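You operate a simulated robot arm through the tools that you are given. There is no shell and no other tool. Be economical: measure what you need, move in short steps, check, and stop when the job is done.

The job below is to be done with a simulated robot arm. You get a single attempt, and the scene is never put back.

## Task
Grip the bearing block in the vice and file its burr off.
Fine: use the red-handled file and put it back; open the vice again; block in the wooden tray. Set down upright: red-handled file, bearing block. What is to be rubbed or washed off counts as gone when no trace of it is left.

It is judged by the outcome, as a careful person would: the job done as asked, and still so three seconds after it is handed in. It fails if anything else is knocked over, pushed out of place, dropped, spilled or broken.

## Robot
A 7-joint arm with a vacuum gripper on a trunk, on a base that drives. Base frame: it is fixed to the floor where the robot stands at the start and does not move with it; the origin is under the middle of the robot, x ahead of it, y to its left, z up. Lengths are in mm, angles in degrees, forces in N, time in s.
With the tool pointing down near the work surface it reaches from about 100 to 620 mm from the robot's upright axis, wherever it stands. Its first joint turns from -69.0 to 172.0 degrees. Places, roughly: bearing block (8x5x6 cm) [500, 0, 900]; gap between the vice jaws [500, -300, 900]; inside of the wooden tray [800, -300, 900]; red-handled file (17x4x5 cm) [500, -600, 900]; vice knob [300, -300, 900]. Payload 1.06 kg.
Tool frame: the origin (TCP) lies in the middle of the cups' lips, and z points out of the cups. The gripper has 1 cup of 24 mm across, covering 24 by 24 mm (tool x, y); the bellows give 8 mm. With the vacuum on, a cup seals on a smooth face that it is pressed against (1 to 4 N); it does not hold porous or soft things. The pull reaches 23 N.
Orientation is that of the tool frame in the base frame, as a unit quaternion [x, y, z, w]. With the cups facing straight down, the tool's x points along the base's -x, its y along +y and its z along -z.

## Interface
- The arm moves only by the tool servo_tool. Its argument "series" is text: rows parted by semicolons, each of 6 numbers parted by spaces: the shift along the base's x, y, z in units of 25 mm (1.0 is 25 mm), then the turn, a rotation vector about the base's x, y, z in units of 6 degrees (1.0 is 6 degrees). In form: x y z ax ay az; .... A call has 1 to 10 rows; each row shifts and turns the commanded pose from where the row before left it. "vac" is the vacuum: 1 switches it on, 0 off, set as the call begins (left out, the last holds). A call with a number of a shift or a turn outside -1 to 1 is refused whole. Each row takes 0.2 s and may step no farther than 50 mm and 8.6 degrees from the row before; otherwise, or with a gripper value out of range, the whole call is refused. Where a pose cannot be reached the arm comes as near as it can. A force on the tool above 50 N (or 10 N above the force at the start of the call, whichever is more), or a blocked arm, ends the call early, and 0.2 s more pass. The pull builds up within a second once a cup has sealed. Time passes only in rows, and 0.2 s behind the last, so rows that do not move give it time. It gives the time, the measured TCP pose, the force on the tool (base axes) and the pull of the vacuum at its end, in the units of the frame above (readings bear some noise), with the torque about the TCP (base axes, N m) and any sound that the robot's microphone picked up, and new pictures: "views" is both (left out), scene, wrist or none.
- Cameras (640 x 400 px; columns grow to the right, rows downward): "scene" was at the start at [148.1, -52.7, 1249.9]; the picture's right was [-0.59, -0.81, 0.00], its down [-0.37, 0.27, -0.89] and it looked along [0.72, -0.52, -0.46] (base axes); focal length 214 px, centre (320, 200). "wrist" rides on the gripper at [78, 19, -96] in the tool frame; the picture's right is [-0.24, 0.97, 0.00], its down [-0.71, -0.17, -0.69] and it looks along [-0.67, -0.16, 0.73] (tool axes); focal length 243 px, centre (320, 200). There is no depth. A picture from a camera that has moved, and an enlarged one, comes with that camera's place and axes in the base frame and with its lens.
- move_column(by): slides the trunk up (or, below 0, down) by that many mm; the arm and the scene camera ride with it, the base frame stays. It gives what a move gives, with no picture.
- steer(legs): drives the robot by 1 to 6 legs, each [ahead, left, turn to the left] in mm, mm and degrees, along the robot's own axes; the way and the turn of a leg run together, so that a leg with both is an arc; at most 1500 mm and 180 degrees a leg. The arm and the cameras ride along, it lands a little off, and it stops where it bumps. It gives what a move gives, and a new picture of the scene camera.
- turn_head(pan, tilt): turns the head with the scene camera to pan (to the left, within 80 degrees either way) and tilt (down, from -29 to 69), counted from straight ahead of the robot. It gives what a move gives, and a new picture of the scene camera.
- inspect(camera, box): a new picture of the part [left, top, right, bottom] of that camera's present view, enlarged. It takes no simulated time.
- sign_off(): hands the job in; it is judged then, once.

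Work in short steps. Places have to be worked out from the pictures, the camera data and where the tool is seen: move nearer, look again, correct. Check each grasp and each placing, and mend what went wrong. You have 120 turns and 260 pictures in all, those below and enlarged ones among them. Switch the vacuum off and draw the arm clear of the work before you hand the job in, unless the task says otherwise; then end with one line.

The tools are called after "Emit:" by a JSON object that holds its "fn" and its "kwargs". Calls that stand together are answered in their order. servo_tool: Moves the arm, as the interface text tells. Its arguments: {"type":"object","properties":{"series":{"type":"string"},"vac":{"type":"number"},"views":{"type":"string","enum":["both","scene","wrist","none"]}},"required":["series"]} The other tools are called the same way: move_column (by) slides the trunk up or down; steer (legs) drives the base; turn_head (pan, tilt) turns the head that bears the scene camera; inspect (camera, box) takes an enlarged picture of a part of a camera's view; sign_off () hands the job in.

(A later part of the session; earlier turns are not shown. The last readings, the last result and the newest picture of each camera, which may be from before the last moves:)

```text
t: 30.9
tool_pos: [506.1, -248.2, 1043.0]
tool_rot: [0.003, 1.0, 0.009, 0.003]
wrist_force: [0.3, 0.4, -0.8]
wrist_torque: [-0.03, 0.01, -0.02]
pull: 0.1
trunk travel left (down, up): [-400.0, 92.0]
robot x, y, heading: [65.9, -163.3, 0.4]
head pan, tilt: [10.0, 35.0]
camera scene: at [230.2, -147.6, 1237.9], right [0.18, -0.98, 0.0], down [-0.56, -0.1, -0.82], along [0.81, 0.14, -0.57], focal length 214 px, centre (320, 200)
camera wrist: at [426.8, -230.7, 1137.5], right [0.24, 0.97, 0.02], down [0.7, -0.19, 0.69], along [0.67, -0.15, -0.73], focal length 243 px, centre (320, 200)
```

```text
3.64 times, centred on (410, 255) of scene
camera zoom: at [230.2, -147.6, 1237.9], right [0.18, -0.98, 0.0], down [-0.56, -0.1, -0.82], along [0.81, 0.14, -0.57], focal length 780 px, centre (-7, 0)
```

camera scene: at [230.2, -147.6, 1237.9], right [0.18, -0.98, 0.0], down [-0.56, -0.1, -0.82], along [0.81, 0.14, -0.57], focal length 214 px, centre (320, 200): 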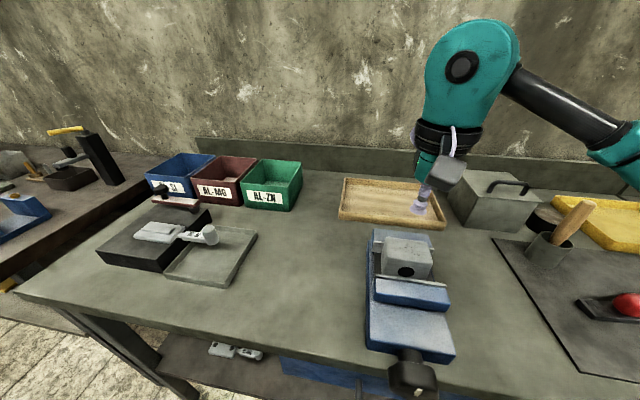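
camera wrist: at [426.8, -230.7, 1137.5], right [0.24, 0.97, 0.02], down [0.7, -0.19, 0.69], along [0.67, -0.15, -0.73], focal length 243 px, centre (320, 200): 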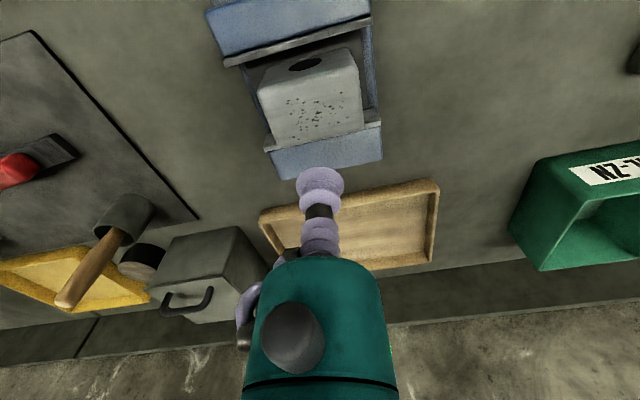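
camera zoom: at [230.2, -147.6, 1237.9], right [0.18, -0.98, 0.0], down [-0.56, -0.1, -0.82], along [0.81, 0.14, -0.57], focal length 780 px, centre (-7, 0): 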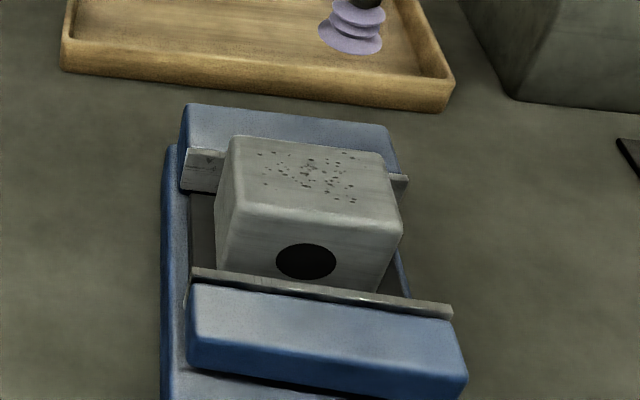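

The block stands upright in the gap. For the knob I need the tool horizontal, pointing +x, so I'll back the base off 330 mm and then rotate the tool.

Emit:
{"fn": "steer", "kwargs": {"legs": [[-330, -40, 0]]}}

Emit:
{"fn": "servo_tool", "kwargs": {"series": "0 0 0 0 -1 0; 0 0 0 0 -1 0; 0 0 0 0 -1 0; 0 0 0 0 -1 0; 0 0 0 0 -1 0; 0 0 0 0 -1 0; 0 0 0 0 -1 0; 0 0 0 0 -1 0"}}

```text
t: 33.1
tool_pos: [173.3, -288.9, 1042.6]
tool_rot: [0.002, 1.0, 0.009, 0.002]
wrist_force: [-0.7, -0.9, 0.2]
wrist_torque: [-0.01, -0.02, 0.01]
pull: 0.0
trunk travel left (down, up): [-400.0, 92.0]
robot x, y, heading: [-259.5, -202.0, 0.4]
head pan, tilt: [10.0, 35.0]
camera scene: at [-103.3, -188.8, 1238.0], right [0.18, -0.98, 0.0], down [-0.56, -0.1, -0.82], along [0.81, 0.15, -0.57], focal length 214 px, centre (320, 200)
```

scene: 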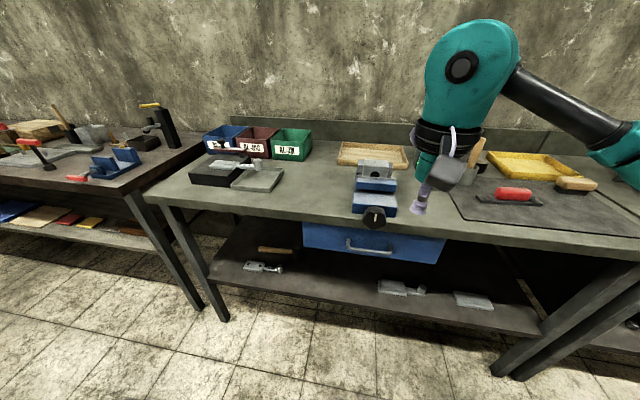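

```text
t: 34.9
tool_pos: [174.1, -289.7, 1041.1]
tool_rot: [-0.001, 0.912, 0.009, 0.41]
wrist_force: [0.4, -0.8, 0.7]
wrist_torque: [0.0, 0.01, 0.01]
pull: 0.0
trunk travel left (down, up): [-400.0, 92.0]
robot x, y, heading: [-265.4, -206.0, 0.2]
head pan, tilt: [10.0, 35.0]
camera scene: at [-102.9, -188.8, 1237.9], right [0.18, -0.98, 0.0], down [-0.56, -0.1, -0.82], along [0.81, 0.15, -0.57], focal length 214 px, centre (320, 200)
camera wrist: at [49.0, -272.2, 1046.6], right [0.15, 0.97, 0.19], down [-0.04, -0.19, 0.98], along [0.99, -0.15, 0.01], focal length 243 px, centre (320, 200)
```

scene: 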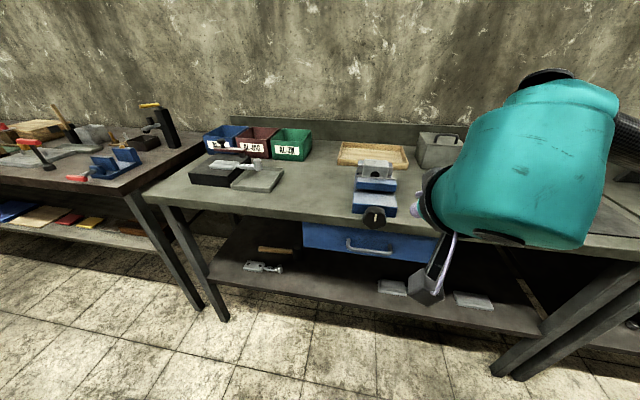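
wrist: 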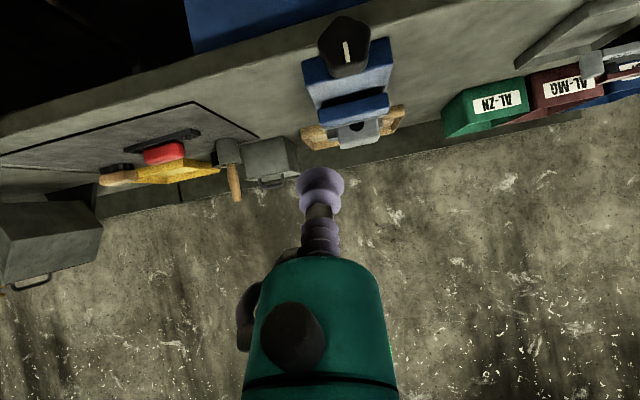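

The wrist camera now has a frontal view of the knob. I'll zoom to fix its centre.

Emit:
{"fn": "inspect", "kwargs": {"camera": "wrist", "box": [280, 0, 420, 90]}}

Emit:
{"fn": "inspect", "kwargs": {"camera": "scene", "box": [320, 150, 430, 240]}}

```text
4.44 times, centred on (350, 45) of wrist
camera zoom: at [49.0, -272.2, 1046.6], right [0.15, 0.97, 0.19], down [-0.04, -0.19, 0.98], along [0.99, -0.15, 0.01], focal length 1078 px, centre (187, 889)
```

zoom: 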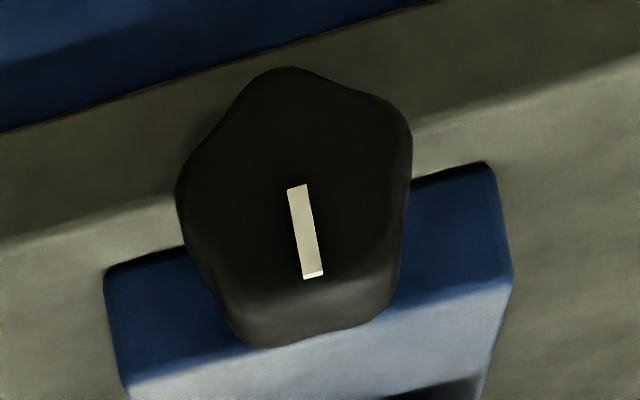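

```text
4.44 times, centred on (375, 195) of scene
camera zoom: at [-102.9, -188.8, 1237.9], right [0.18, -0.98, 0.0], down [-0.56, -0.1, -0.82], along [0.81, 0.15, -0.57], focal length 953 px, centre (76, 222)
```

zoom: 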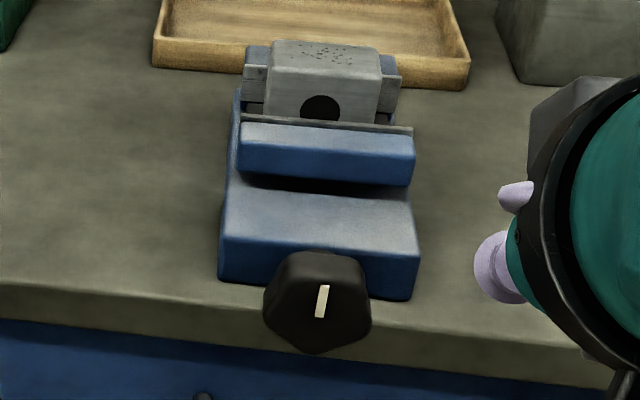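

The knob face centre is at about x 335–350, y -251, z ≈ 870. I'll finish the rotation to horizontal and lower toward that axis.

Emit:
{"fn": "servo_tool", "kwargs": {"series": "0 0 0 0 -1 0; 0 0 0 0 -1 0; 0 0 0 0 -1 0; 0 0 0 0 -1 0; 0 0 0 0 -1 0; 0 0 0 0 -1 0; 0 0 0 0 -1 0", "views": "none"}}

Emit:
{"fn": "servo_tool", "kwargs": {"series": "0.4 0.5 -1 0 0 0; 0.4 0.5 -1 0 0 0; 0.4 0.5 -1 0 0 0; 0.4 0 -1 0 0 0; 0.4 0 -1 0 0 0; 0.4 0 -1 0 0 0; 0.4 0 -0.8 0 0 0"}}

```text
t: 36.5
tool_pos: [174.9, -289.6, 1041.3]
tool_rot: [-0.005, 0.704, 0.008, 0.71]
wrist_force: [0.5, 0.0, -0.4]
wrist_torque: [0.0, 0.03, 0.03]
pull: 0.0
trunk travel left (down, up): [-400.0, 92.0]
robot x, y, heading: [-263.9, -207.9, 0.1]
head pan, tilt: [10.0, 35.0]
```

```text
t: 38.1
tool_pos: [237.5, -236.7, 883.6]
tool_rot: [-0.004, 0.706, 0.007, 0.708]
wrist_force: [-0.7, 0.0, -0.2]
wrist_torque: [-0.04, 0.02, 0.0]
pull: 0.1
out of reach, approached as far as the arm can: row 6, 7
trunk travel left (down, up): [-400.0, 92.0]
robot x, y, heading: [-262.9, -209.2, 0.1]
head pan, tilt: [10.0, 35.0]
camera scene: at [-102.8, -188.7, 1237.9], right [0.18, -0.98, 0.0], down [-0.56, -0.1, -0.82], along [0.81, 0.15, -0.57], focal length 214 px, centre (320, 200)
camera wrist: at [141.0, -219.2, 804.3], right [-0.01, 0.97, 0.24], down [-0.69, -0.18, 0.7], along [0.73, -0.15, 0.67], focal length 243 px, centre (320, 200)
```

scene: 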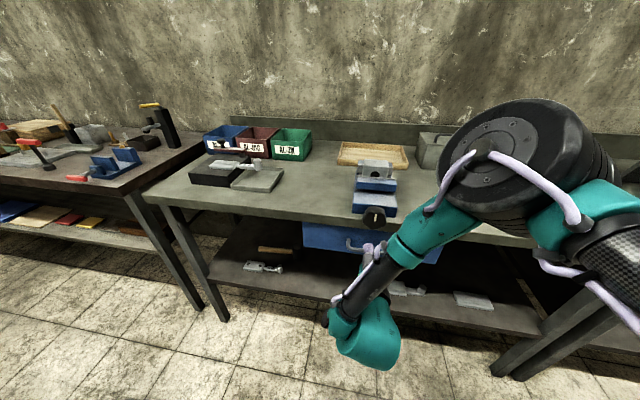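
wrist: 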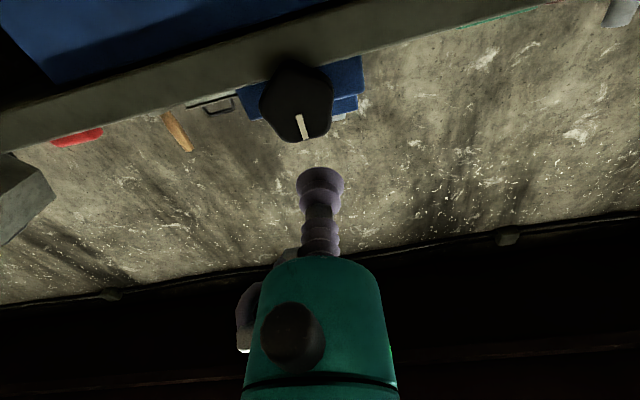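

The arm is at its limit here, so I'll drive the base 50 mm forward (the cup stays ≥40 mm short of the knob). Then I'll adjust the height.

Emit:
{"fn": "steer", "kwargs": {"legs": [[50, -15, 0]]}}

Emit:
{"fn": "servo_tool", "kwargs": {"series": "-0.3 0 -0.5 0 0 0; 0 0 0 0 0 0"}}

Emit:
{"fn": "inspect", "kwargs": {"camera": "wrist", "box": [220, 40, 420, 230]}}

```text
t: 39.0
tool_pos: [287.5, -250.4, 884.1]
tool_rot: [-0.004, 0.706, 0.007, 0.708]
wrist_force: [0.1, -0.4, -0.2]
wrist_torque: [-0.01, 0.0, -0.04]
pull: 0.0
trunk travel left (down, up): [-400.0, 92.0]
robot x, y, heading: [-214.3, -220.0, 0.5]
head pan, tilt: [10.0, 35.0]
camera scene: at [-52.7, -203.4, 1237.8], right [0.18, -0.98, 0.0], down [-0.56, -0.1, -0.82], along [0.81, 0.15, -0.57], focal length 214 px, centre (320, 200)
```

scene: 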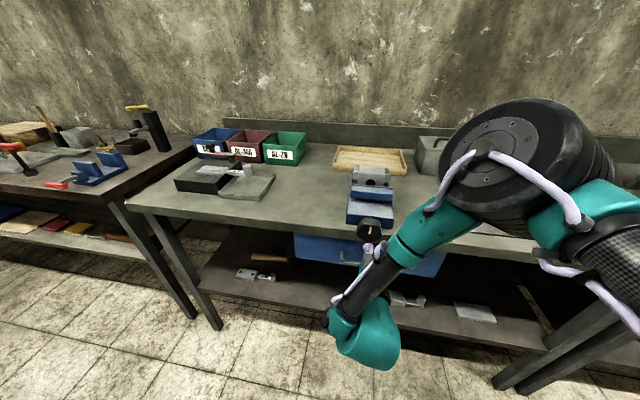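

```text
t: 39.6
tool_pos: [278.0, -247.7, 873.9]
tool_rot: [-0.003, 0.707, 0.006, 0.707]
wrist_force: [-0.7, -0.4, -0.7]
wrist_torque: [0.02, 0.0, -0.04]
pull: 0.0
trunk travel left (down, up): [-400.0, 92.0]
robot x, y, heading: [-212.8, -221.7, 0.2]
head pan, tilt: [10.0, 35.0]
camera scene: at [-53.4, -203.2, 1237.9], right [0.18, -0.98, 0.0], down [-0.56, -0.1, -0.82], along [0.81, 0.15, -0.57], focal length 214 px, centre (320, 200)
camera wrist: at [181.0, -230.4, 795.3], right [-0.01, 0.97, 0.24], down [-0.68, -0.18, 0.71], along [0.73, -0.15, 0.67], focal length 243 px, centre (320, 200)
```

scene: 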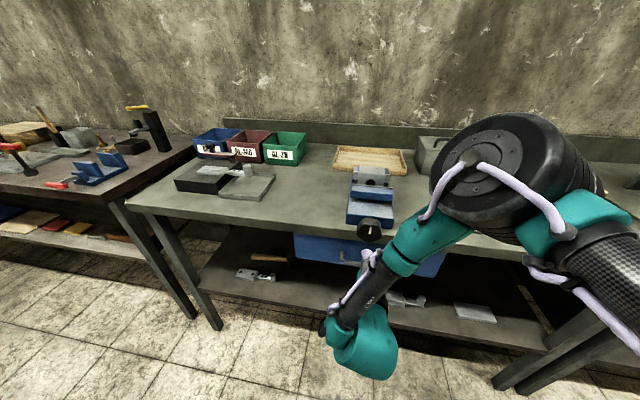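
wrist: 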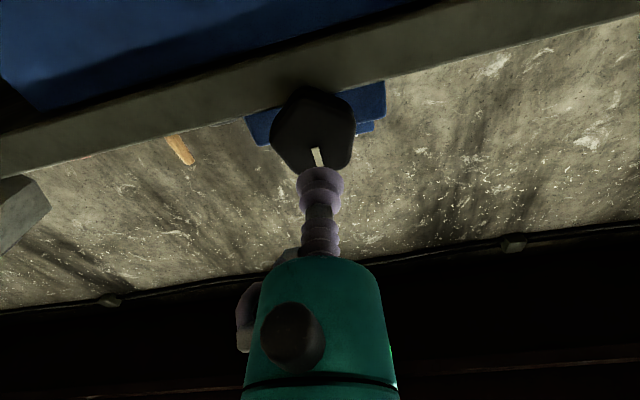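

```text
2.11 times, centred on (320, 135) of wrist
camera zoom: at [181.0, -230.4, 795.3], right [-0.01, 0.97, 0.24], down [-0.68, -0.18, 0.71], along [0.73, -0.15, 0.67], focal length 511 px, centre (320, 337)
```

zoom: 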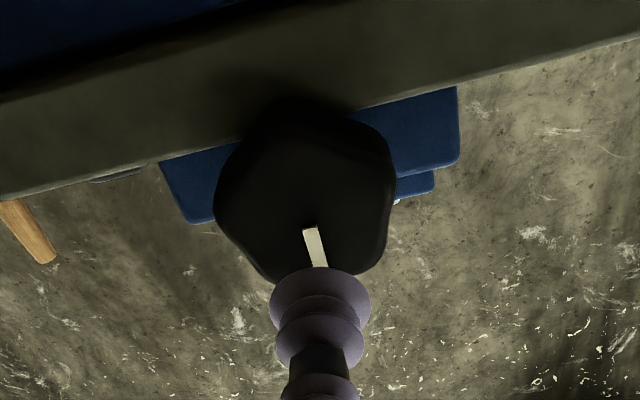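

From two near-perpendicular rays, the knob face is at x≈327 with its axis at y≈-252, z≈878. I'll align and advance with the vacuum on.

Emit:
{"fn": "servo_tool", "kwargs": {"series": "0 -0.16 0.18 0 0 0; 0.8 0 0 0 0 0; 0.8 0 0 0 0 0; 0.15 0 0 0 0 0; 0.1 0 0 0 0 0; 0.1 0 0 0 0 0; 0 0 0 0 0 0", "vac": 1}}

```text
t: 41.2
tool_pos: [323.7, -241.2, 886.5]
tool_rot: [-0.002, 0.707, 0.005, 0.707]
wrist_force: [0.8, 0.5, 0.5]
wrist_torque: [0.03, 0.0, 0.0]
pull: 0.1
out of reach, approached as far as the arm can: row 1, 2, 3, 6
trunk travel left (down, up): [-400.0, 92.0]
robot x, y, heading: [-213.1, -220.4, 0.3]
head pan, tilt: [10.0, 35.0]
camera scene: at [-53.4, -203.2, 1237.9], right [0.18, -0.98, 0.0], down [-0.56, -0.1, -0.82], along [0.81, 0.15, -0.57], focal length 214 px, centre (320, 200)
camera wrist: at [226.7, -223.4, 807.8], right [-0.01, 0.97, 0.24], down [-0.68, -0.18, 0.71], along [0.73, -0.16, 0.66], focal length 243 px, centre (320, 200)
```

scene: 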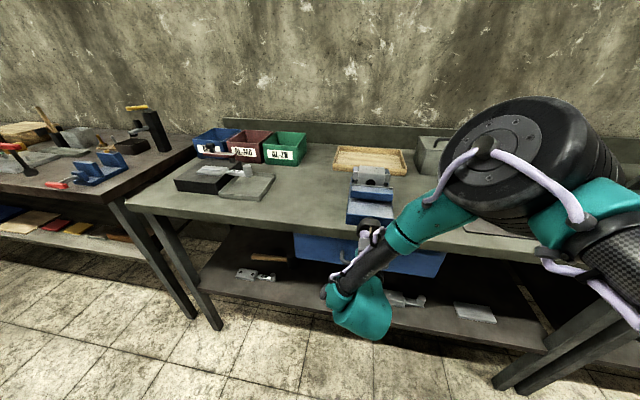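
wrist: 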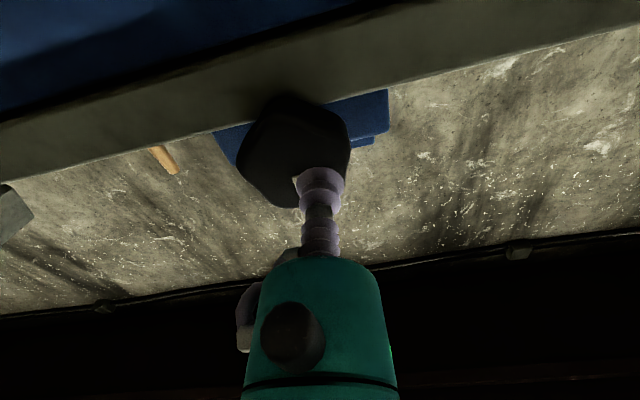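

The arm is at a limit on its right side. I'll back off, strafe the base 120 mm right, and bring the tool back over to the left.

Emit:
{"fn": "servo_tool", "kwargs": {"series": "-1 0 0 0 0 0; -0.6 0 0 0 0 0", "vac": 0, "views": "none"}}

Emit:
{"fn": "steer", "kwargs": {"legs": [[0, -130, 0]]}}

Emit:
{"fn": "servo_tool", "kwargs": {"series": "0 1 0 0 0 0; 0 1 0 0 0 0; 0 1 0 0 0 0; 0 1 0 0 0 0; 0 0.7 0 0 0 0; 0 0 0 0 0 0"}}

```text
t: 41.8
tool_pos: [282.6, -242.5, 884.7]
tool_rot: [-0.004, 0.706, 0.01, 0.709]
wrist_force: [0.2, -0.1, 0.4]
wrist_torque: [0.03, -0.01, 0.03]
pull: 0.0
trunk travel left (down, up): [-400.0, 92.0]
robot x, y, heading: [-212.9, -220.8, 0.5]
head pan, tilt: [10.0, 35.0]
```

```text
t: 43.6
tool_pos: [283.3, -372.2, 884.5]
tool_rot: [-0.003, 0.706, 0.007, 0.708]
wrist_force: [0.3, -0.6, 0.0]
wrist_torque: [-0.04, 0.0, 0.02]
pull: 0.1
trunk travel left (down, up): [-400.0, 92.0]
robot x, y, heading: [-215.1, -349.3, 0.0]
head pan, tilt: [10.0, 35.0]
camera scene: at [-52.7, -334.2, 1237.9], right [0.18, -0.98, 0.0], down [-0.56, -0.1, -0.82], along [0.81, 0.15, -0.57], focal length 214 px, centre (320, 200)
```

scene: 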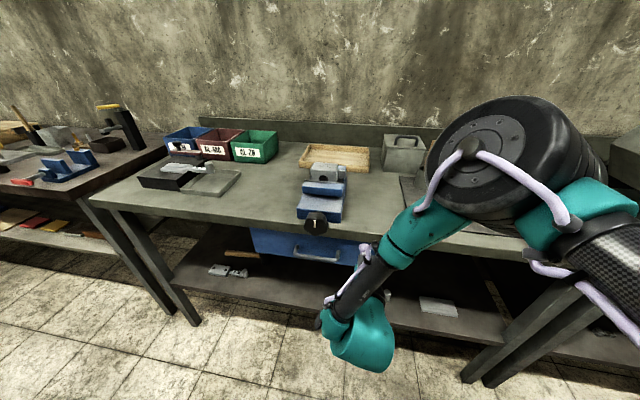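

```text
t: 45.0
tool_pos: [283.7, -254.7, 883.0]
tool_rot: [-0.004, 0.706, 0.006, 0.708]
wrist_force: [0.5, 0.4, 0.1]
wrist_torque: [-0.03, 0.0, -0.01]
pull: 0.1
trunk travel left (down, up): [-400.0, 92.0]
robot x, y, heading: [-213.6, -351.5, 0.6]
head pan, tilt: [10.0, 35.0]
camera scene: at [-52.7, -333.9, 1237.9], right [0.18, -0.98, 0.0], down [-0.56, -0.1, -0.82], along [0.81, 0.15, -0.57], focal length 214 px, centre (320, 200)
camera wrist: at [187.7, -236.3, 803.8], right [-0.01, 0.97, 0.24], down [-0.68, -0.18, 0.71], along [0.73, -0.15, 0.67], focal length 243 px, centre (320, 200)
```

scene: 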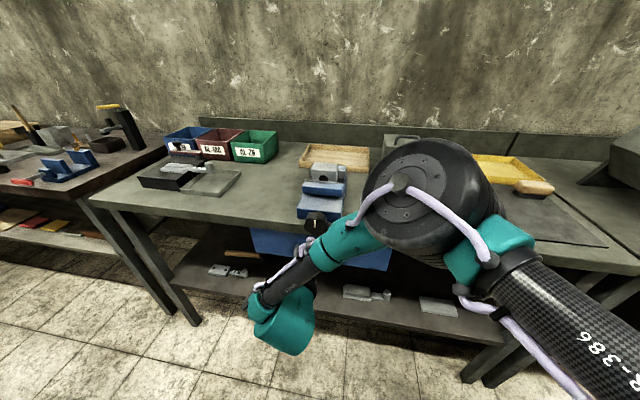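
wrist: 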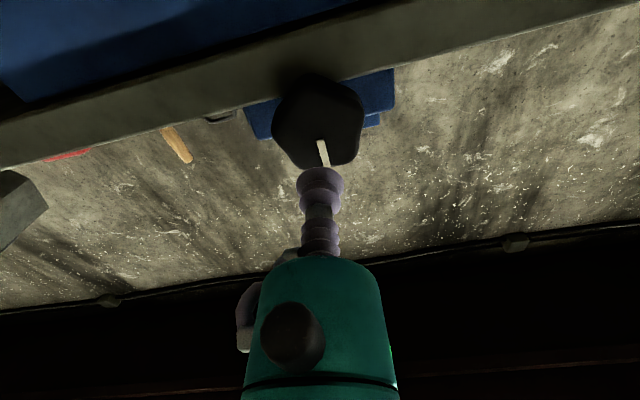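

This pose is comfortable, and the knob axis checks out at (327,-253,879). I'll advance with the vacuum on.

Emit:
{"fn": "servo_tool", "kwargs": {"series": "0.6 0.07 -0.16 0 0 0; 0.8 0 0 0 0 0; 0.1 0 0 0 0 0; 0.1 0 0 0 0 0; 0.1 0 0 0 0 0; 0 0 0 0 0 0", "vac": 1}}

```text
t: 46.4
tool_pos: [325.2, -254.1, 880.0]
tool_rot: [-0.003, 0.706, 0.007, 0.708]
wrist_force: [0.4, -0.2, -1.3]
wrist_torque: [-0.01, 0.05, 0.03]
pull: 0.1
trunk travel left (down, up): [-400.0, 92.0]
robot x, y, heading: [-215.0, -348.7, 0.2]
head pan, tilt: [10.0, 35.0]
camera scene: at [-52.7, -333.9, 1237.9], right [0.18, -0.98, 0.0], down [-0.56, -0.1, -0.82], along [0.81, 0.15, -0.57], focal length 214 px, centre (320, 200)
camera wrist: at [229.6, -235.3, 802.1], right [-0.01, 0.97, 0.24], down [-0.68, -0.18, 0.7], along [0.73, -0.15, 0.67], focal length 243 px, centre (320, 200)
```

scene: 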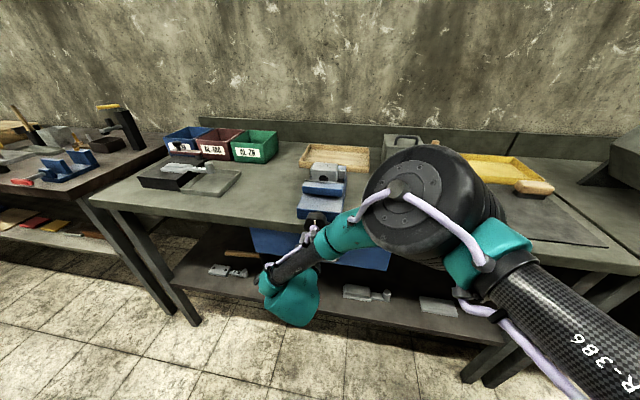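
wrist: 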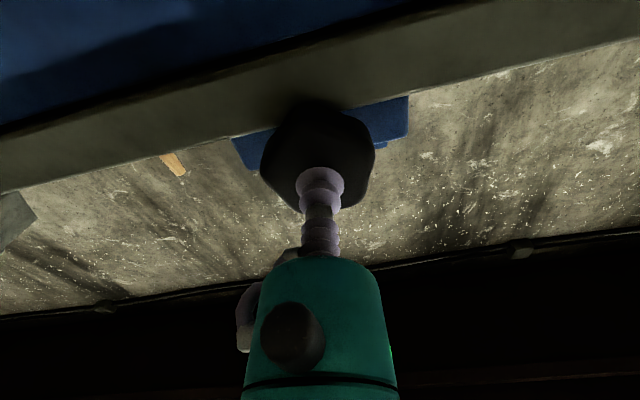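

No contact yet, so I'll continue in small steps.

Emit:
{"fn": "servo_tool", "kwargs": {"series": "0.1 0 0 0 0 0; 0.1 0 0 0 0 0; 0.1 0 0 0 0 0; 0 0 0 0 0 0", "views": "none"}}

```text
t: 47.4
tool_pos: [332.4, -254.4, 880.9]
tool_rot: [-0.002, 0.705, 0.007, 0.709]
wrist_force: [-4.0, -4.2, 4.5]
wrist_torque: [-0.01, 0.14, -0.07]
pull: 22.7
trunk travel left (down, up): [-400.0, 92.0]
robot x, y, heading: [-213.0, -352.1, -0.1]
head pan, tilt: [10.0, 35.0]
```

Sealed on the knob face (22.7 N). I'll turn it clockwise (about +x) by 30° and see what the jaw does.

Emit:
{"fn": "servo_tool", "kwargs": {"series": "0 0 0 1 0 0; 0 0 0 1 0 0; 0 0 0 1 0 0; 0 0 0 1 0 0; 0 0 0 1 0 0; 0 0 0 0 0 0"}}

Emit:
{"fn": "inspect", "kwargs": {"camera": "scene", "box": [270, 130, 380, 240]}}

```text
t: 48.8
tool_pos: [332.5, -254.7, 880.7]
tool_rot: [0.181, 0.681, 0.19, 0.684]
wrist_force: [-5.0, -8.7, -6.9]
wrist_torque: [0.04, 0.03, 0.05]
pull: 22.9
trunk travel left (down, up): [-400.0, 92.0]
robot x, y, heading: [-217.1, -349.6, 0.3]
head pan, tilt: [10.0, 35.0]
camera scene: at [-52.8, -334.7, 1237.9], right [0.18, -0.98, 0.0], down [-0.56, -0.1, -0.82], along [0.81, 0.15, -0.57], focal length 214 px, centre (320, 200)
camera wrist: at [235.6, -199.8, 821.7], right [-0.01, 0.72, 0.69], down [-0.68, -0.51, 0.52], along [0.73, -0.47, 0.5], focal length 243 px, centre (320, 200)
```

scene: 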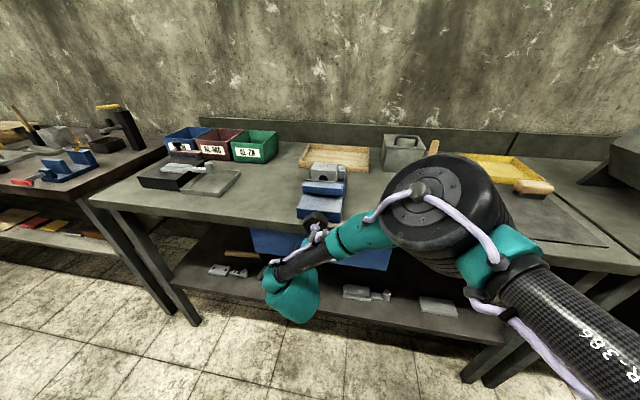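
wrist: 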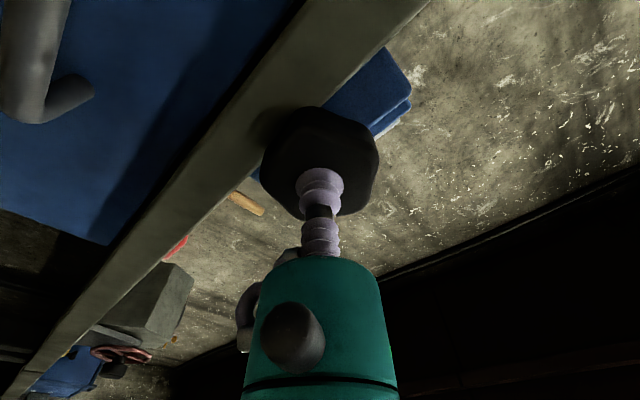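

```text
3.64 times, centred on (325, 185) of scene
camera zoom: at [-52.8, -334.7, 1237.9], right [0.18, -0.98, 0.0], down [-0.56, -0.1, -0.82], along [0.81, 0.15, -0.57], focal length 780 px, centre (302, 254)
```

zoom: 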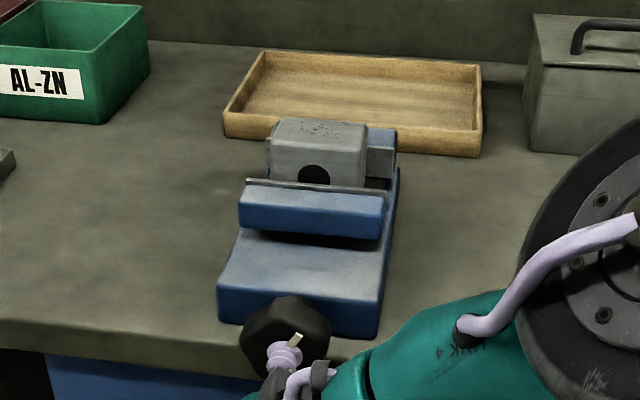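

The knob follows; its mark has tilted clockwise and the jaw seems to be advancing. I'll continue turning.

Emit:
{"fn": "servo_tool", "kwargs": {"series": "0 0 0 1 0 0; 0 0 0 1 0 0; 0 0 0 1 0 0; 0 0 0 1 0 0; 0 0 0 1 0 0; 0 0 0 1 0 0; 0 0 0 1 0 0; 0 0 0 1 0 0; 0 0 0 1 0 0; 0 0 0 1 0 0", "views": "scene"}}

Emit:
{"fn": "inspect", "kwargs": {"camera": "scene", "box": [270, 130, 380, 240]}}

```text
t: 51.0
tool_pos: [333.9, -254.2, 882.3]
tool_rot: [0.499, 0.493, 0.506, 0.502]
wrist_force: [-2.2, -2.0, -4.6]
wrist_torque: [-0.07, 0.0, -0.01]
pull: 22.8
trunk travel left (down, up): [-400.0, 92.0]
robot x, y, heading: [-215.8, -347.9, 0.3]
head pan, tilt: [10.0, 35.0]
camera scene: at [-52.7, -334.0, 1238.0], right [0.18, -0.98, 0.0], down [-0.56, -0.1, -0.82], along [0.81, 0.15, -0.57], focal length 214 px, centre (320, 200)
```

scene: 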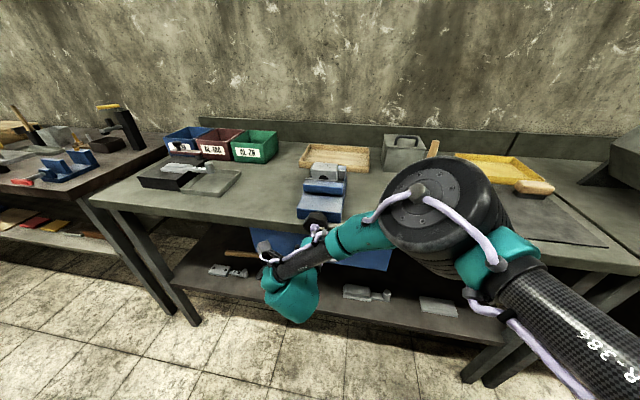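

```text
3.64 times, centred on (325, 185) of scene
camera zoom: at [-52.7, -334.0, 1238.0], right [0.18, -0.98, 0.0], down [-0.56, -0.1, -0.82], along [0.81, 0.15, -0.57], focal length 780 px, centre (302, 254)
```

zoom: 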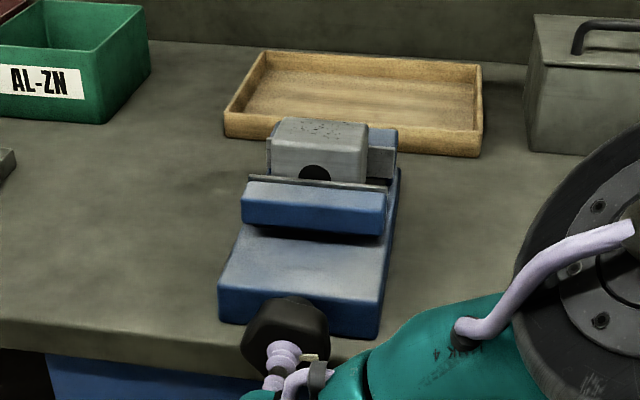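

The jaw advanced a few mm in these 60°, so I'll keep turning.

Emit:
{"fn": "servo_tool", "kwargs": {"series": "0 0 0 1 0 0; 0 0 0 1 0 0; 0 0 0 1 0 0; 0 0 0 1 0 0; 0 0 0 1 0 0; 0 0 0 1 0 0; 0 0 0 1 0 0; 0 0 0 1 0 0; 0 0 0 1 0 0; 0 0 0 1 0 0", "views": "none"}}

Emit:
{"fn": "servo_tool", "kwargs": {"series": "0 0 0 1 0 0; 0 0 0 1 0 0; 0 0 0 1 0 0; 0 0 0 1 0 0; 0 0 0 1 0 0; 0 0 0 0 0 0", "views": "scene"}}

Emit:
{"fn": "inspect", "kwargs": {"camera": "scene", "box": [270, 130, 380, 240]}}

```text
t: 53.2
tool_pos: [332.8, -255.1, 880.4]
tool_rot: [0.684, 0.174, 0.684, 0.186]
wrist_force: [-2.0, -7.7, -2.8]
wrist_torque: [-0.13, 0.0, 0.02]
pull: 23.4
trunk travel left (down, up): [-400.0, 92.0]
robot x, y, heading: [-210.6, -349.2, 0.1]
head pan, tilt: [10.0, 35.0]
```

```text
t: 54.6
tool_pos: [334.0, -254.4, 881.4]
tool_rot: [0.708, -0.009, 0.706, 0.002]
wrist_force: [-3.7, -4.5, 1.9]
wrist_torque: [0.01, 0.07, 0.01]
pull: 22.3
trunk travel left (down, up): [-400.0, 92.0]
robot x, y, heading: [-214.3, -354.5, 0.3]
head pan, tilt: [10.0, 35.0]
camera scene: at [-53.4, -334.4, 1238.1], right [0.18, -0.98, 0.0], down [-0.56, -0.1, -0.82], along [0.81, 0.15, -0.57], focal length 214 px, centre (320, 200)
```

scene: 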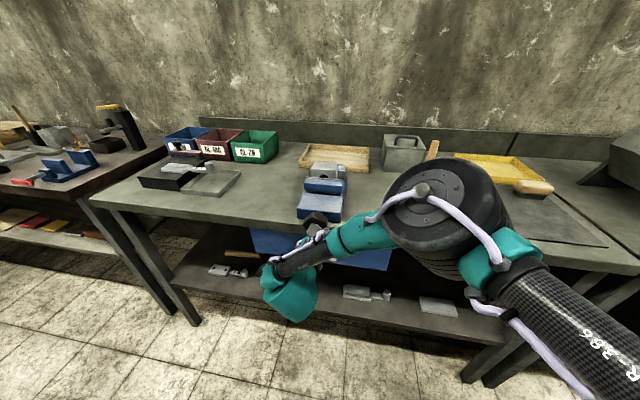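

```text
3.64 times, centred on (325, 185) of scene
camera zoom: at [-53.4, -334.4, 1238.1], right [0.18, -0.98, 0.0], down [-0.56, -0.1, -0.82], along [0.81, 0.15, -0.57], focal length 780 px, centre (302, 254)
```

zoom: 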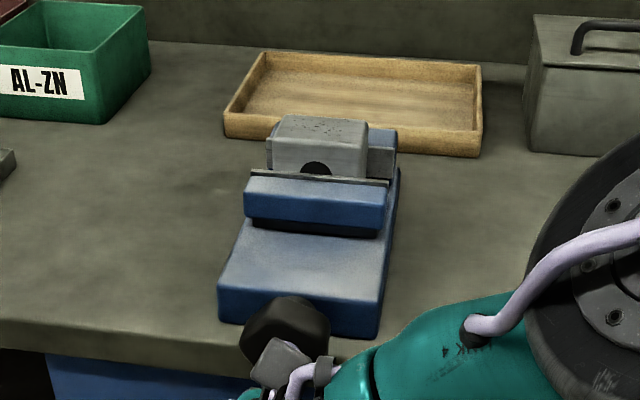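

180° so far, and the jaw now looks close to the block. Continuing.

Emit:
{"fn": "servo_tool", "kwargs": {"series": "0 0 0 1 0 0; 0 0 0 1 0 0; 0 0 0 1 0 0; 0 0 0 1 0 0; 0 0 0 1 0 0; 0 0 0 0 0 0", "views": "none"}}

Emit:
{"fn": "servo_tool", "kwargs": {"series": "0 0 0 1 0 0; 0 0 0 1 0 0; 0 0 0 1 0 0; 0 0 0 1 0 0; 0 0 0 1 0 0; 0 0 0 0 0 0", "views": "scene"}}

Emit:
{"fn": "inspect", "kwargs": {"camera": "scene", "box": [270, 130, 380, 240]}}

```text
t: 56.0
tool_pos: [331.6, -253.3, 879.8]
tool_rot: [0.685, -0.19, 0.68, -0.181]
wrist_force: [-12.0, 0.1, 0.1]
wrist_torque: [-0.12, 0.01, 0.03]
pull: 22.7
trunk travel left (down, up): [-400.0, 92.0]
robot x, y, heading: [-210.8, -349.8, 0.3]
head pan, tilt: [10.0, 35.0]
```

```text
t: 57.4
tool_pos: [351.4, -192.3, 962.5]
tool_rot: [0.623, -0.361, 0.606, -0.338]
wrist_force: [-0.2, 0.1, -0.2]
wrist_torque: [-0.02, 0.03, -0.03]
pull: 0.0
out of reach, approached as far as the arm can: row 3, 4, 5
trunk travel left (down, up): [-400.0, 92.0]
robot x, y, heading: [-211.2, -350.4, 0.2]
head pan, tilt: [10.0, 35.0]
camera scene: at [-52.7, -333.9, 1237.9], right [0.18, -0.98, 0.0], down [-0.56, -0.1, -0.82], along [0.81, 0.15, -0.57], focal length 214 px, centre (320, 200)
```

scene: 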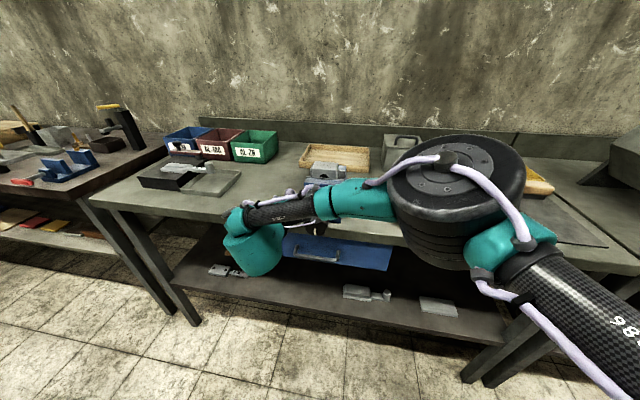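

```text
3.64 times, centred on (325, 185) of scene
camera zoom: at [-52.7, -333.9, 1237.9], right [0.18, -0.98, 0.0], down [-0.56, -0.1, -0.82], along [0.81, 0.15, -0.57], focal length 780 px, centre (302, 254)
```

zoom: 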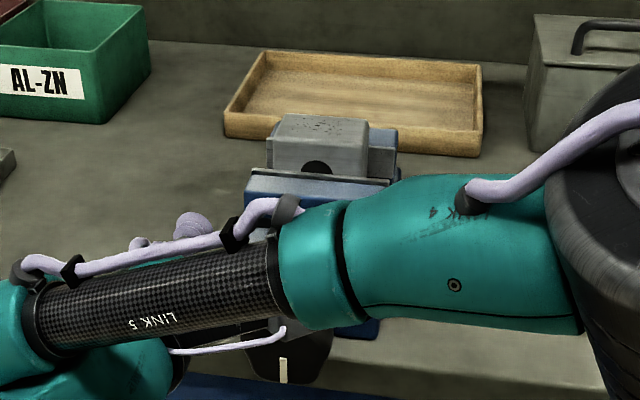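

The wrist hit its roll limit and the arm swung off the knob, but nothing appears disturbed. I'll retreat in −x while unwinding the roll.

Emit:
{"fn": "servo_tool", "kwargs": {"series": "-0.8 0 0 -1 0 0; -0.8 0 0 -1 0 0; -0.8 0 0 -1 0 0; 0 0 0 -1 0 0; 0 0 0 -1 0 0; 0 0 0 -1 0 0; 0 0 0 -1 0 0; 0 0 0 -1 0 0; 0 0 0 0 0 0", "vac": 0, "views": "scene"}}

Emit:
{"fn": "inspect", "kwargs": {"camera": "scene", "box": [270, 130, 380, 240]}}

```text
t: 59.4
tool_pos: [290.9, -191.9, 962.3]
tool_rot: [0.705, -0.08, 0.702, -0.07]
wrist_force: [0.9, 0.7, 0.1]
wrist_torque: [0.0, -0.02, -0.03]
pull: 0.1
trunk travel left (down, up): [-400.0, 92.0]
robot x, y, heading: [-211.0, -354.6, -0.0]
head pan, tilt: [10.0, 35.0]
camera scene: at [-52.7, -333.9, 1237.9], right [0.18, -0.98, 0.0], down [-0.56, -0.1, -0.82], along [0.81, 0.15, -0.57], focal length 214 px, centre (320, 200)
```

scene: 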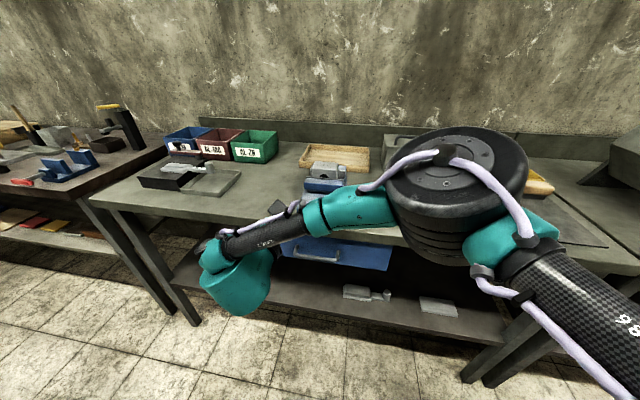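

```text
3.64 times, centred on (325, 185) of scene
camera zoom: at [-52.7, -333.9, 1237.9], right [0.18, -0.98, 0.0], down [-0.56, -0.1, -0.82], along [0.81, 0.15, -0.57], focal length 780 px, centre (302, 254)
```

zoom: 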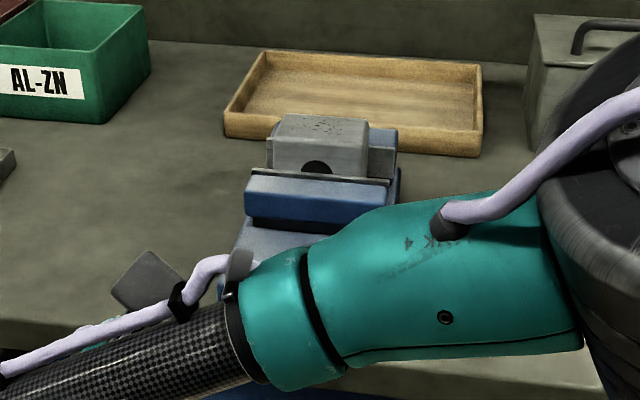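

The jaw moved ≈17 mm per half turn and about 10 mm remain, so I need roughly 110–130° more. I'll unwind the roll in free space and realign in front of the knob.

Emit:
{"fn": "servo_tool", "kwargs": {"series": "-0.8 0 0 -1 0 0; 0 -1 -1 -1 0 0; 0 -1 -1 -1 0 0; 0 -0.4 -1 -1 0 0; 0 0 -0.3 -1 0 0; 0 0 0 -1 0 0; 0 0 0 -1 0 0; 0 0 0 -1 0 0; 0 0 0 -1 0 0; 0 0 0 -1 0 0", "views": "none"}}

Emit:
{"fn": "servo_tool", "kwargs": {"series": "0 0 0 -1 0 0; 0 0 0 -1 0 0; 0 0 0 -1 0 0; 0 0 0 -1 0 0; 0 0 0 -1 0 0; 0 0 0 -1 0 0; 0 0 0 -1 0 0; 0 0 0 -1 0 0; 0 0 0 -1 0 0; 0 0 0 -1 0 0", "views": "none"}}

Emit:
{"fn": "servo_tool", "kwargs": {"series": "0 0 0 -1 0 0; 0 0 0 -1 0 0; 0 0 0 -1 0 0; 0 0 0 -1 0 0; 0 0 0 -1 0 0; 0 0 0 -1 0 0; 0 0 0 -1 0 0; 0 0 0 -1 0 0; 0 0 0 -1 0 0; 0 0 0 -1 0 0", "views": "both"}}

Emit:
{"fn": "inspect", "kwargs": {"camera": "scene", "box": [270, 130, 380, 240]}}

```text
t: 61.6
tool_pos: [271.9, -251.0, 878.3]
tool_rot: [0.646, 0.281, 0.648, 0.291]
wrist_force: [0.2, -0.5, -0.7]
wrist_torque: [0.01, -0.01, 0.01]
pull: 0.1
trunk travel left (down, up): [-400.0, 92.0]
robot x, y, heading: [-214.3, -353.9, 0.0]
head pan, tilt: [10.0, 35.0]
```

```text
t: 63.8
tool_pos: [272.3, -251.9, 878.3]
tool_rot: [0.414, 0.568, 0.42, 0.575]
wrist_force: [0.4, -0.9, 0.3]
wrist_torque: [0.0, 0.01, 0.01]
pull: 0.0
trunk travel left (down, up): [-400.0, 92.0]
robot x, y, heading: [-214.5, -351.0, 0.3]
head pan, tilt: [10.0, 35.0]
```

```text
t: 66.0
tool_pos: [271.3, -252.2, 878.9]
tool_rot: [0.07, 0.702, 0.08, 0.705]
wrist_force: [0.2, 0.0, 0.2]
wrist_torque: [0.02, 0.03, 0.02]
pull: 0.2
trunk travel left (down, up): [-400.0, 92.0]
robot x, y, heading: [-215.2, -350.5, 0.2]
head pan, tilt: [10.0, 35.0]
camera scene: at [-52.7, -333.9, 1237.9], right [0.18, -0.98, 0.0], down [-0.56, -0.1, -0.82], along [0.81, 0.15, -0.57], focal length 214 px, centre (320, 200)
camera wrist: at [173.9, -217.6, 805.4], right [-0.01, 0.9, 0.43], down [-0.68, -0.33, 0.65], along [0.73, -0.29, 0.62], focal length 243 px, centre (320, 200)
```

scene: 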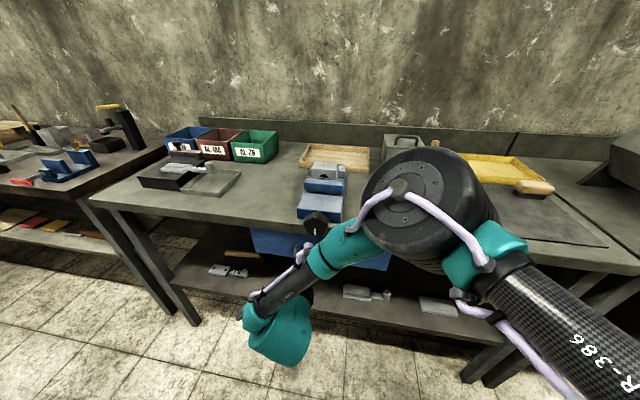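
wrist: 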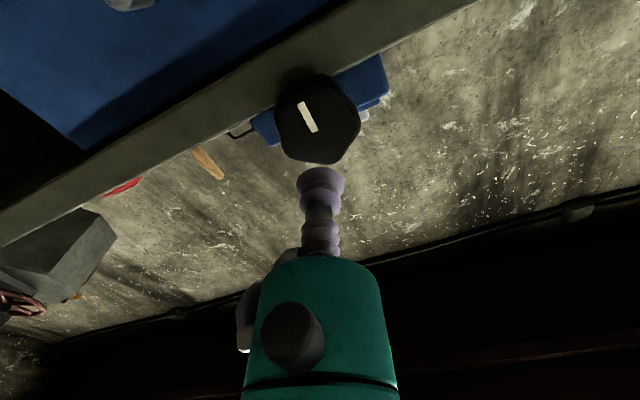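

```text
3.64 times, centred on (325, 185) of scene
camera zoom: at [-52.7, -333.9, 1237.9], right [0.18, -0.98, 0.0], down [-0.56, -0.1, -0.82], along [0.81, 0.15, -0.57], focal length 780 px, centre (302, 254)
```

zoom: 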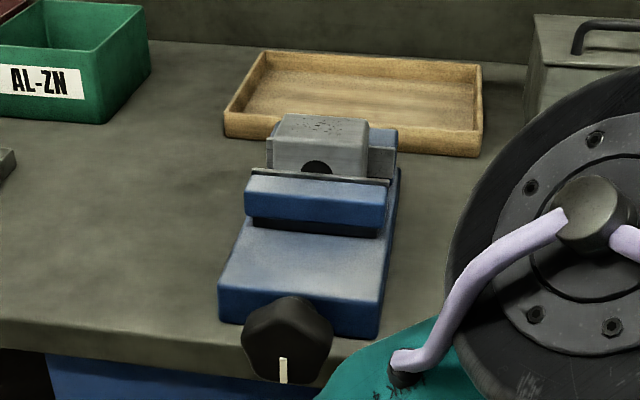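

The mark points straight down (≈180°), which could be a stop meaning it's gripped. I'll look closely at the jaw/block contact.

Emit:
{"fn": "inspect", "kwargs": {"camera": "scene", "box": [300, 155, 350, 200]}}

```text
8.89 times, centred on (325, 178) of scene
camera zoom: at [-52.7, -333.9, 1237.9], right [0.18, -0.98, 0.0], down [-0.56, -0.1, -0.82], along [0.81, 0.15, -0.57], focal length 1906 px, centre (276, 400)
```

zoom: 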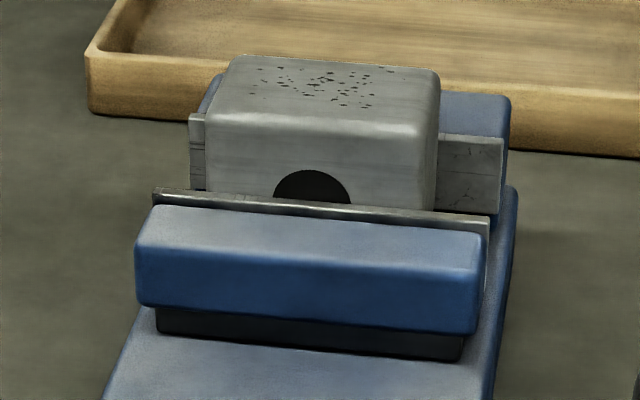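

It's inconclusive whether there is still slack. I'll grip the knob again and turn on, watching whether the mark follows.

Emit:
{"fn": "servo_tool", "kwargs": {"series": "1 -0.05 0.05 0 0 0; 0.9 0 0 0 0 0; 0.2 0 0 0 0 0; 0.1 0 0 0 0 0; 0.1 0 0 0 0 0; 0.1 0 0 0 0 0; 0 0 0 0 0 0", "vac": 1, "views": "none"}}

```text
t: 67.6
tool_pos: [330.0, -252.4, 881.0]
tool_rot: [0.07, 0.701, 0.081, 0.706]
wrist_force: [-2.8, -4.3, 6.4]
wrist_torque: [-0.01, 0.14, -0.08]
pull: 22.7
trunk travel left (down, up): [-400.0, 92.0]
robot x, y, heading: [-213.4, -349.0, 0.3]
head pan, tilt: [10.0, 35.0]
```

Emit:
{"fn": "servo_tool", "kwargs": {"series": "0 0 0 1 0 0; 0 0 0 1 0 0; 0 0 0 1 0 0; 0 0 0 1 0 0; 0 0 0 1 0 0; 0 0 0 0 0 0", "views": "none"}}

Emit:
{"fn": "inspect", "kwargs": {"camera": "scene", "box": [280, 150, 370, 240]}}

Emit:
{"fn": "inspect", "kwargs": {"camera": "scene", "box": [300, 155, 350, 200]}}

```text
t: 69.0
tool_pos: [331.0, -252.9, 879.7]
tool_rot: [0.251, 0.657, 0.259, 0.662]
wrist_force: [-0.3, 3.9, -1.7]
wrist_torque: [-0.06, 0.0, 0.05]
pull: 22.5
trunk travel left (down, up): [-400.0, 92.0]
robot x, y, heading: [-211.0, -348.5, 0.2]
head pan, tilt: [10.0, 35.0]
```

```text
4.44 times, centred on (325, 195) of scene
camera zoom: at [-52.6, -333.4, 1237.9], right [0.18, -0.98, 0.0], down [-0.56, -0.1, -0.82], along [0.81, 0.15, -0.57], focal length 953 px, centre (298, 222)
```

zoom: 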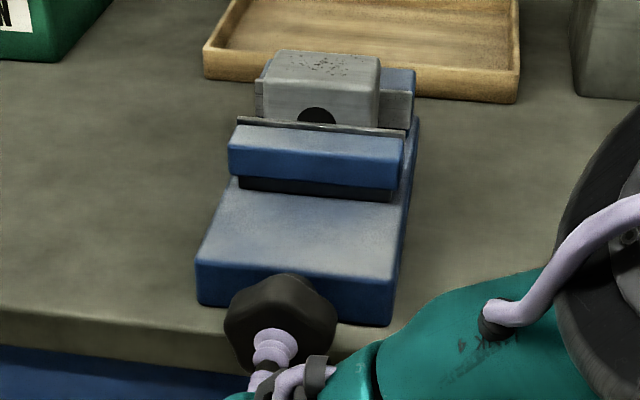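

```text
8.89 times, centred on (325, 178) of scene
camera zoom: at [-52.6, -333.4, 1237.9], right [0.18, -0.98, 0.0], down [-0.56, -0.1, -0.82], along [0.81, 0.15, -0.57], focal length 1906 px, centre (276, 400)
```

zoom: 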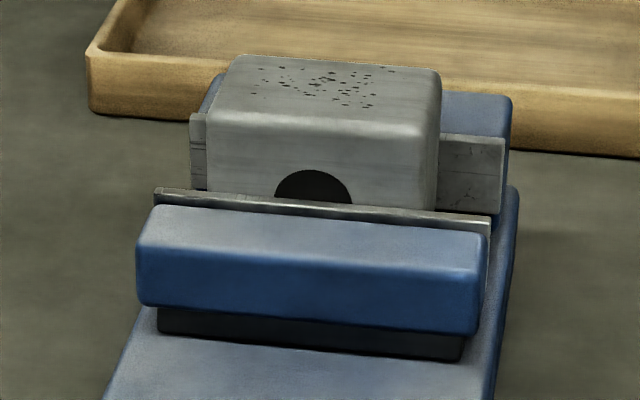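

The jaw has not moved in this 30°, so it is likely clamped and the cup slips. I'll add 30° more for tightness, then release and check the mark.

Emit:
{"fn": "servo_tool", "kwargs": {"series": "0 0 0 1 0 0; 0 0 0 1 0 0; 0 0 0 1 0 0; 0 0 0 1 0 0; 0 0 0 1 0 0; 0 0 0 0 0 0", "views": "none"}}

Emit:
{"fn": "servo_tool", "kwargs": {"series": "0 0 0 0 0 0; 0 0 0 0 0 0; 0 0 0 0 0 0; -0.3 0 0 0 0 0; -1 0 0 0 0 0; -1 0 0 0 0 0", "vac": 0, "views": "wrist"}}

Emit:
{"fn": "inspect", "kwargs": {"camera": "scene", "box": [280, 150, 370, 240]}}

```text
t: 70.4
tool_pos: [330.6, -251.9, 879.3]
tool_rot: [0.414, 0.566, 0.421, 0.575]
wrist_force: [-2.3, -0.1, 4.3]
wrist_torque: [-0.07, -0.03, 0.03]
pull: 23.0
trunk travel left (down, up): [-400.0, 92.0]
robot x, y, heading: [-212.5, -351.3, 0.0]
head pan, tilt: [10.0, 35.0]
```

```text
t: 71.8
tool_pos: [272.8, -252.3, 880.0]
tool_rot: [0.413, 0.567, 0.42, 0.575]
wrist_force: [0.3, 0.1, -0.2]
wrist_torque: [0.0, 0.0, -0.01]
pull: 0.1
trunk travel left (down, up): [-400.0, 92.0]
robot x, y, heading: [-212.6, -349.5, 0.3]
head pan, tilt: [10.0, 35.0]
camera wrist: at [176.4, -171.9, 872.1], right [-0.02, 0.07, 1.0], down [-0.68, -0.73, 0.04], along [0.73, -0.68, 0.06], focal length 243 px, centre (320, 200)
```

wrist: 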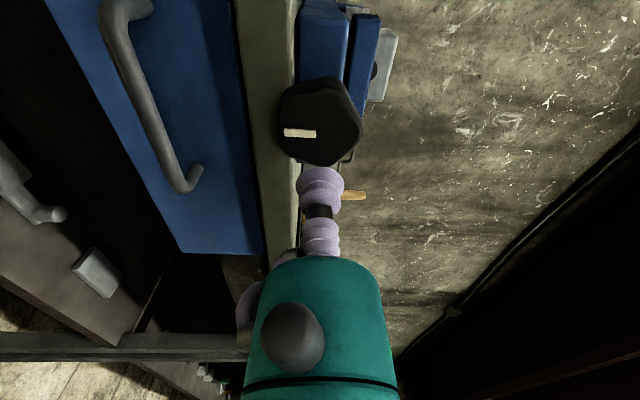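

```text
4.44 times, centred on (325, 195) of scene
camera zoom: at [-52.8, -333.9, 1238.0], right [0.18, -0.98, 0.0], down [-0.56, -0.1, -0.82], along [0.81, 0.15, -0.57], focal length 953 px, centre (298, 222)
```

zoom: 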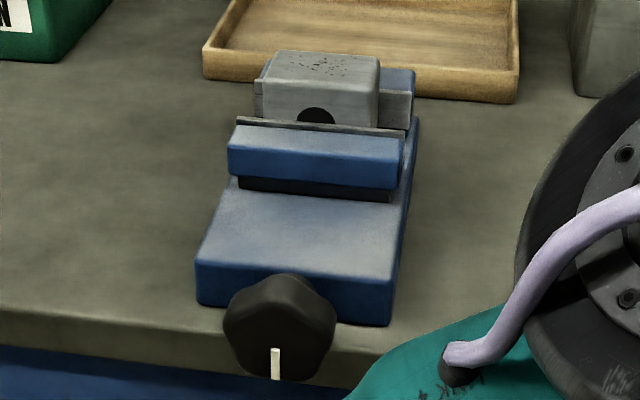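

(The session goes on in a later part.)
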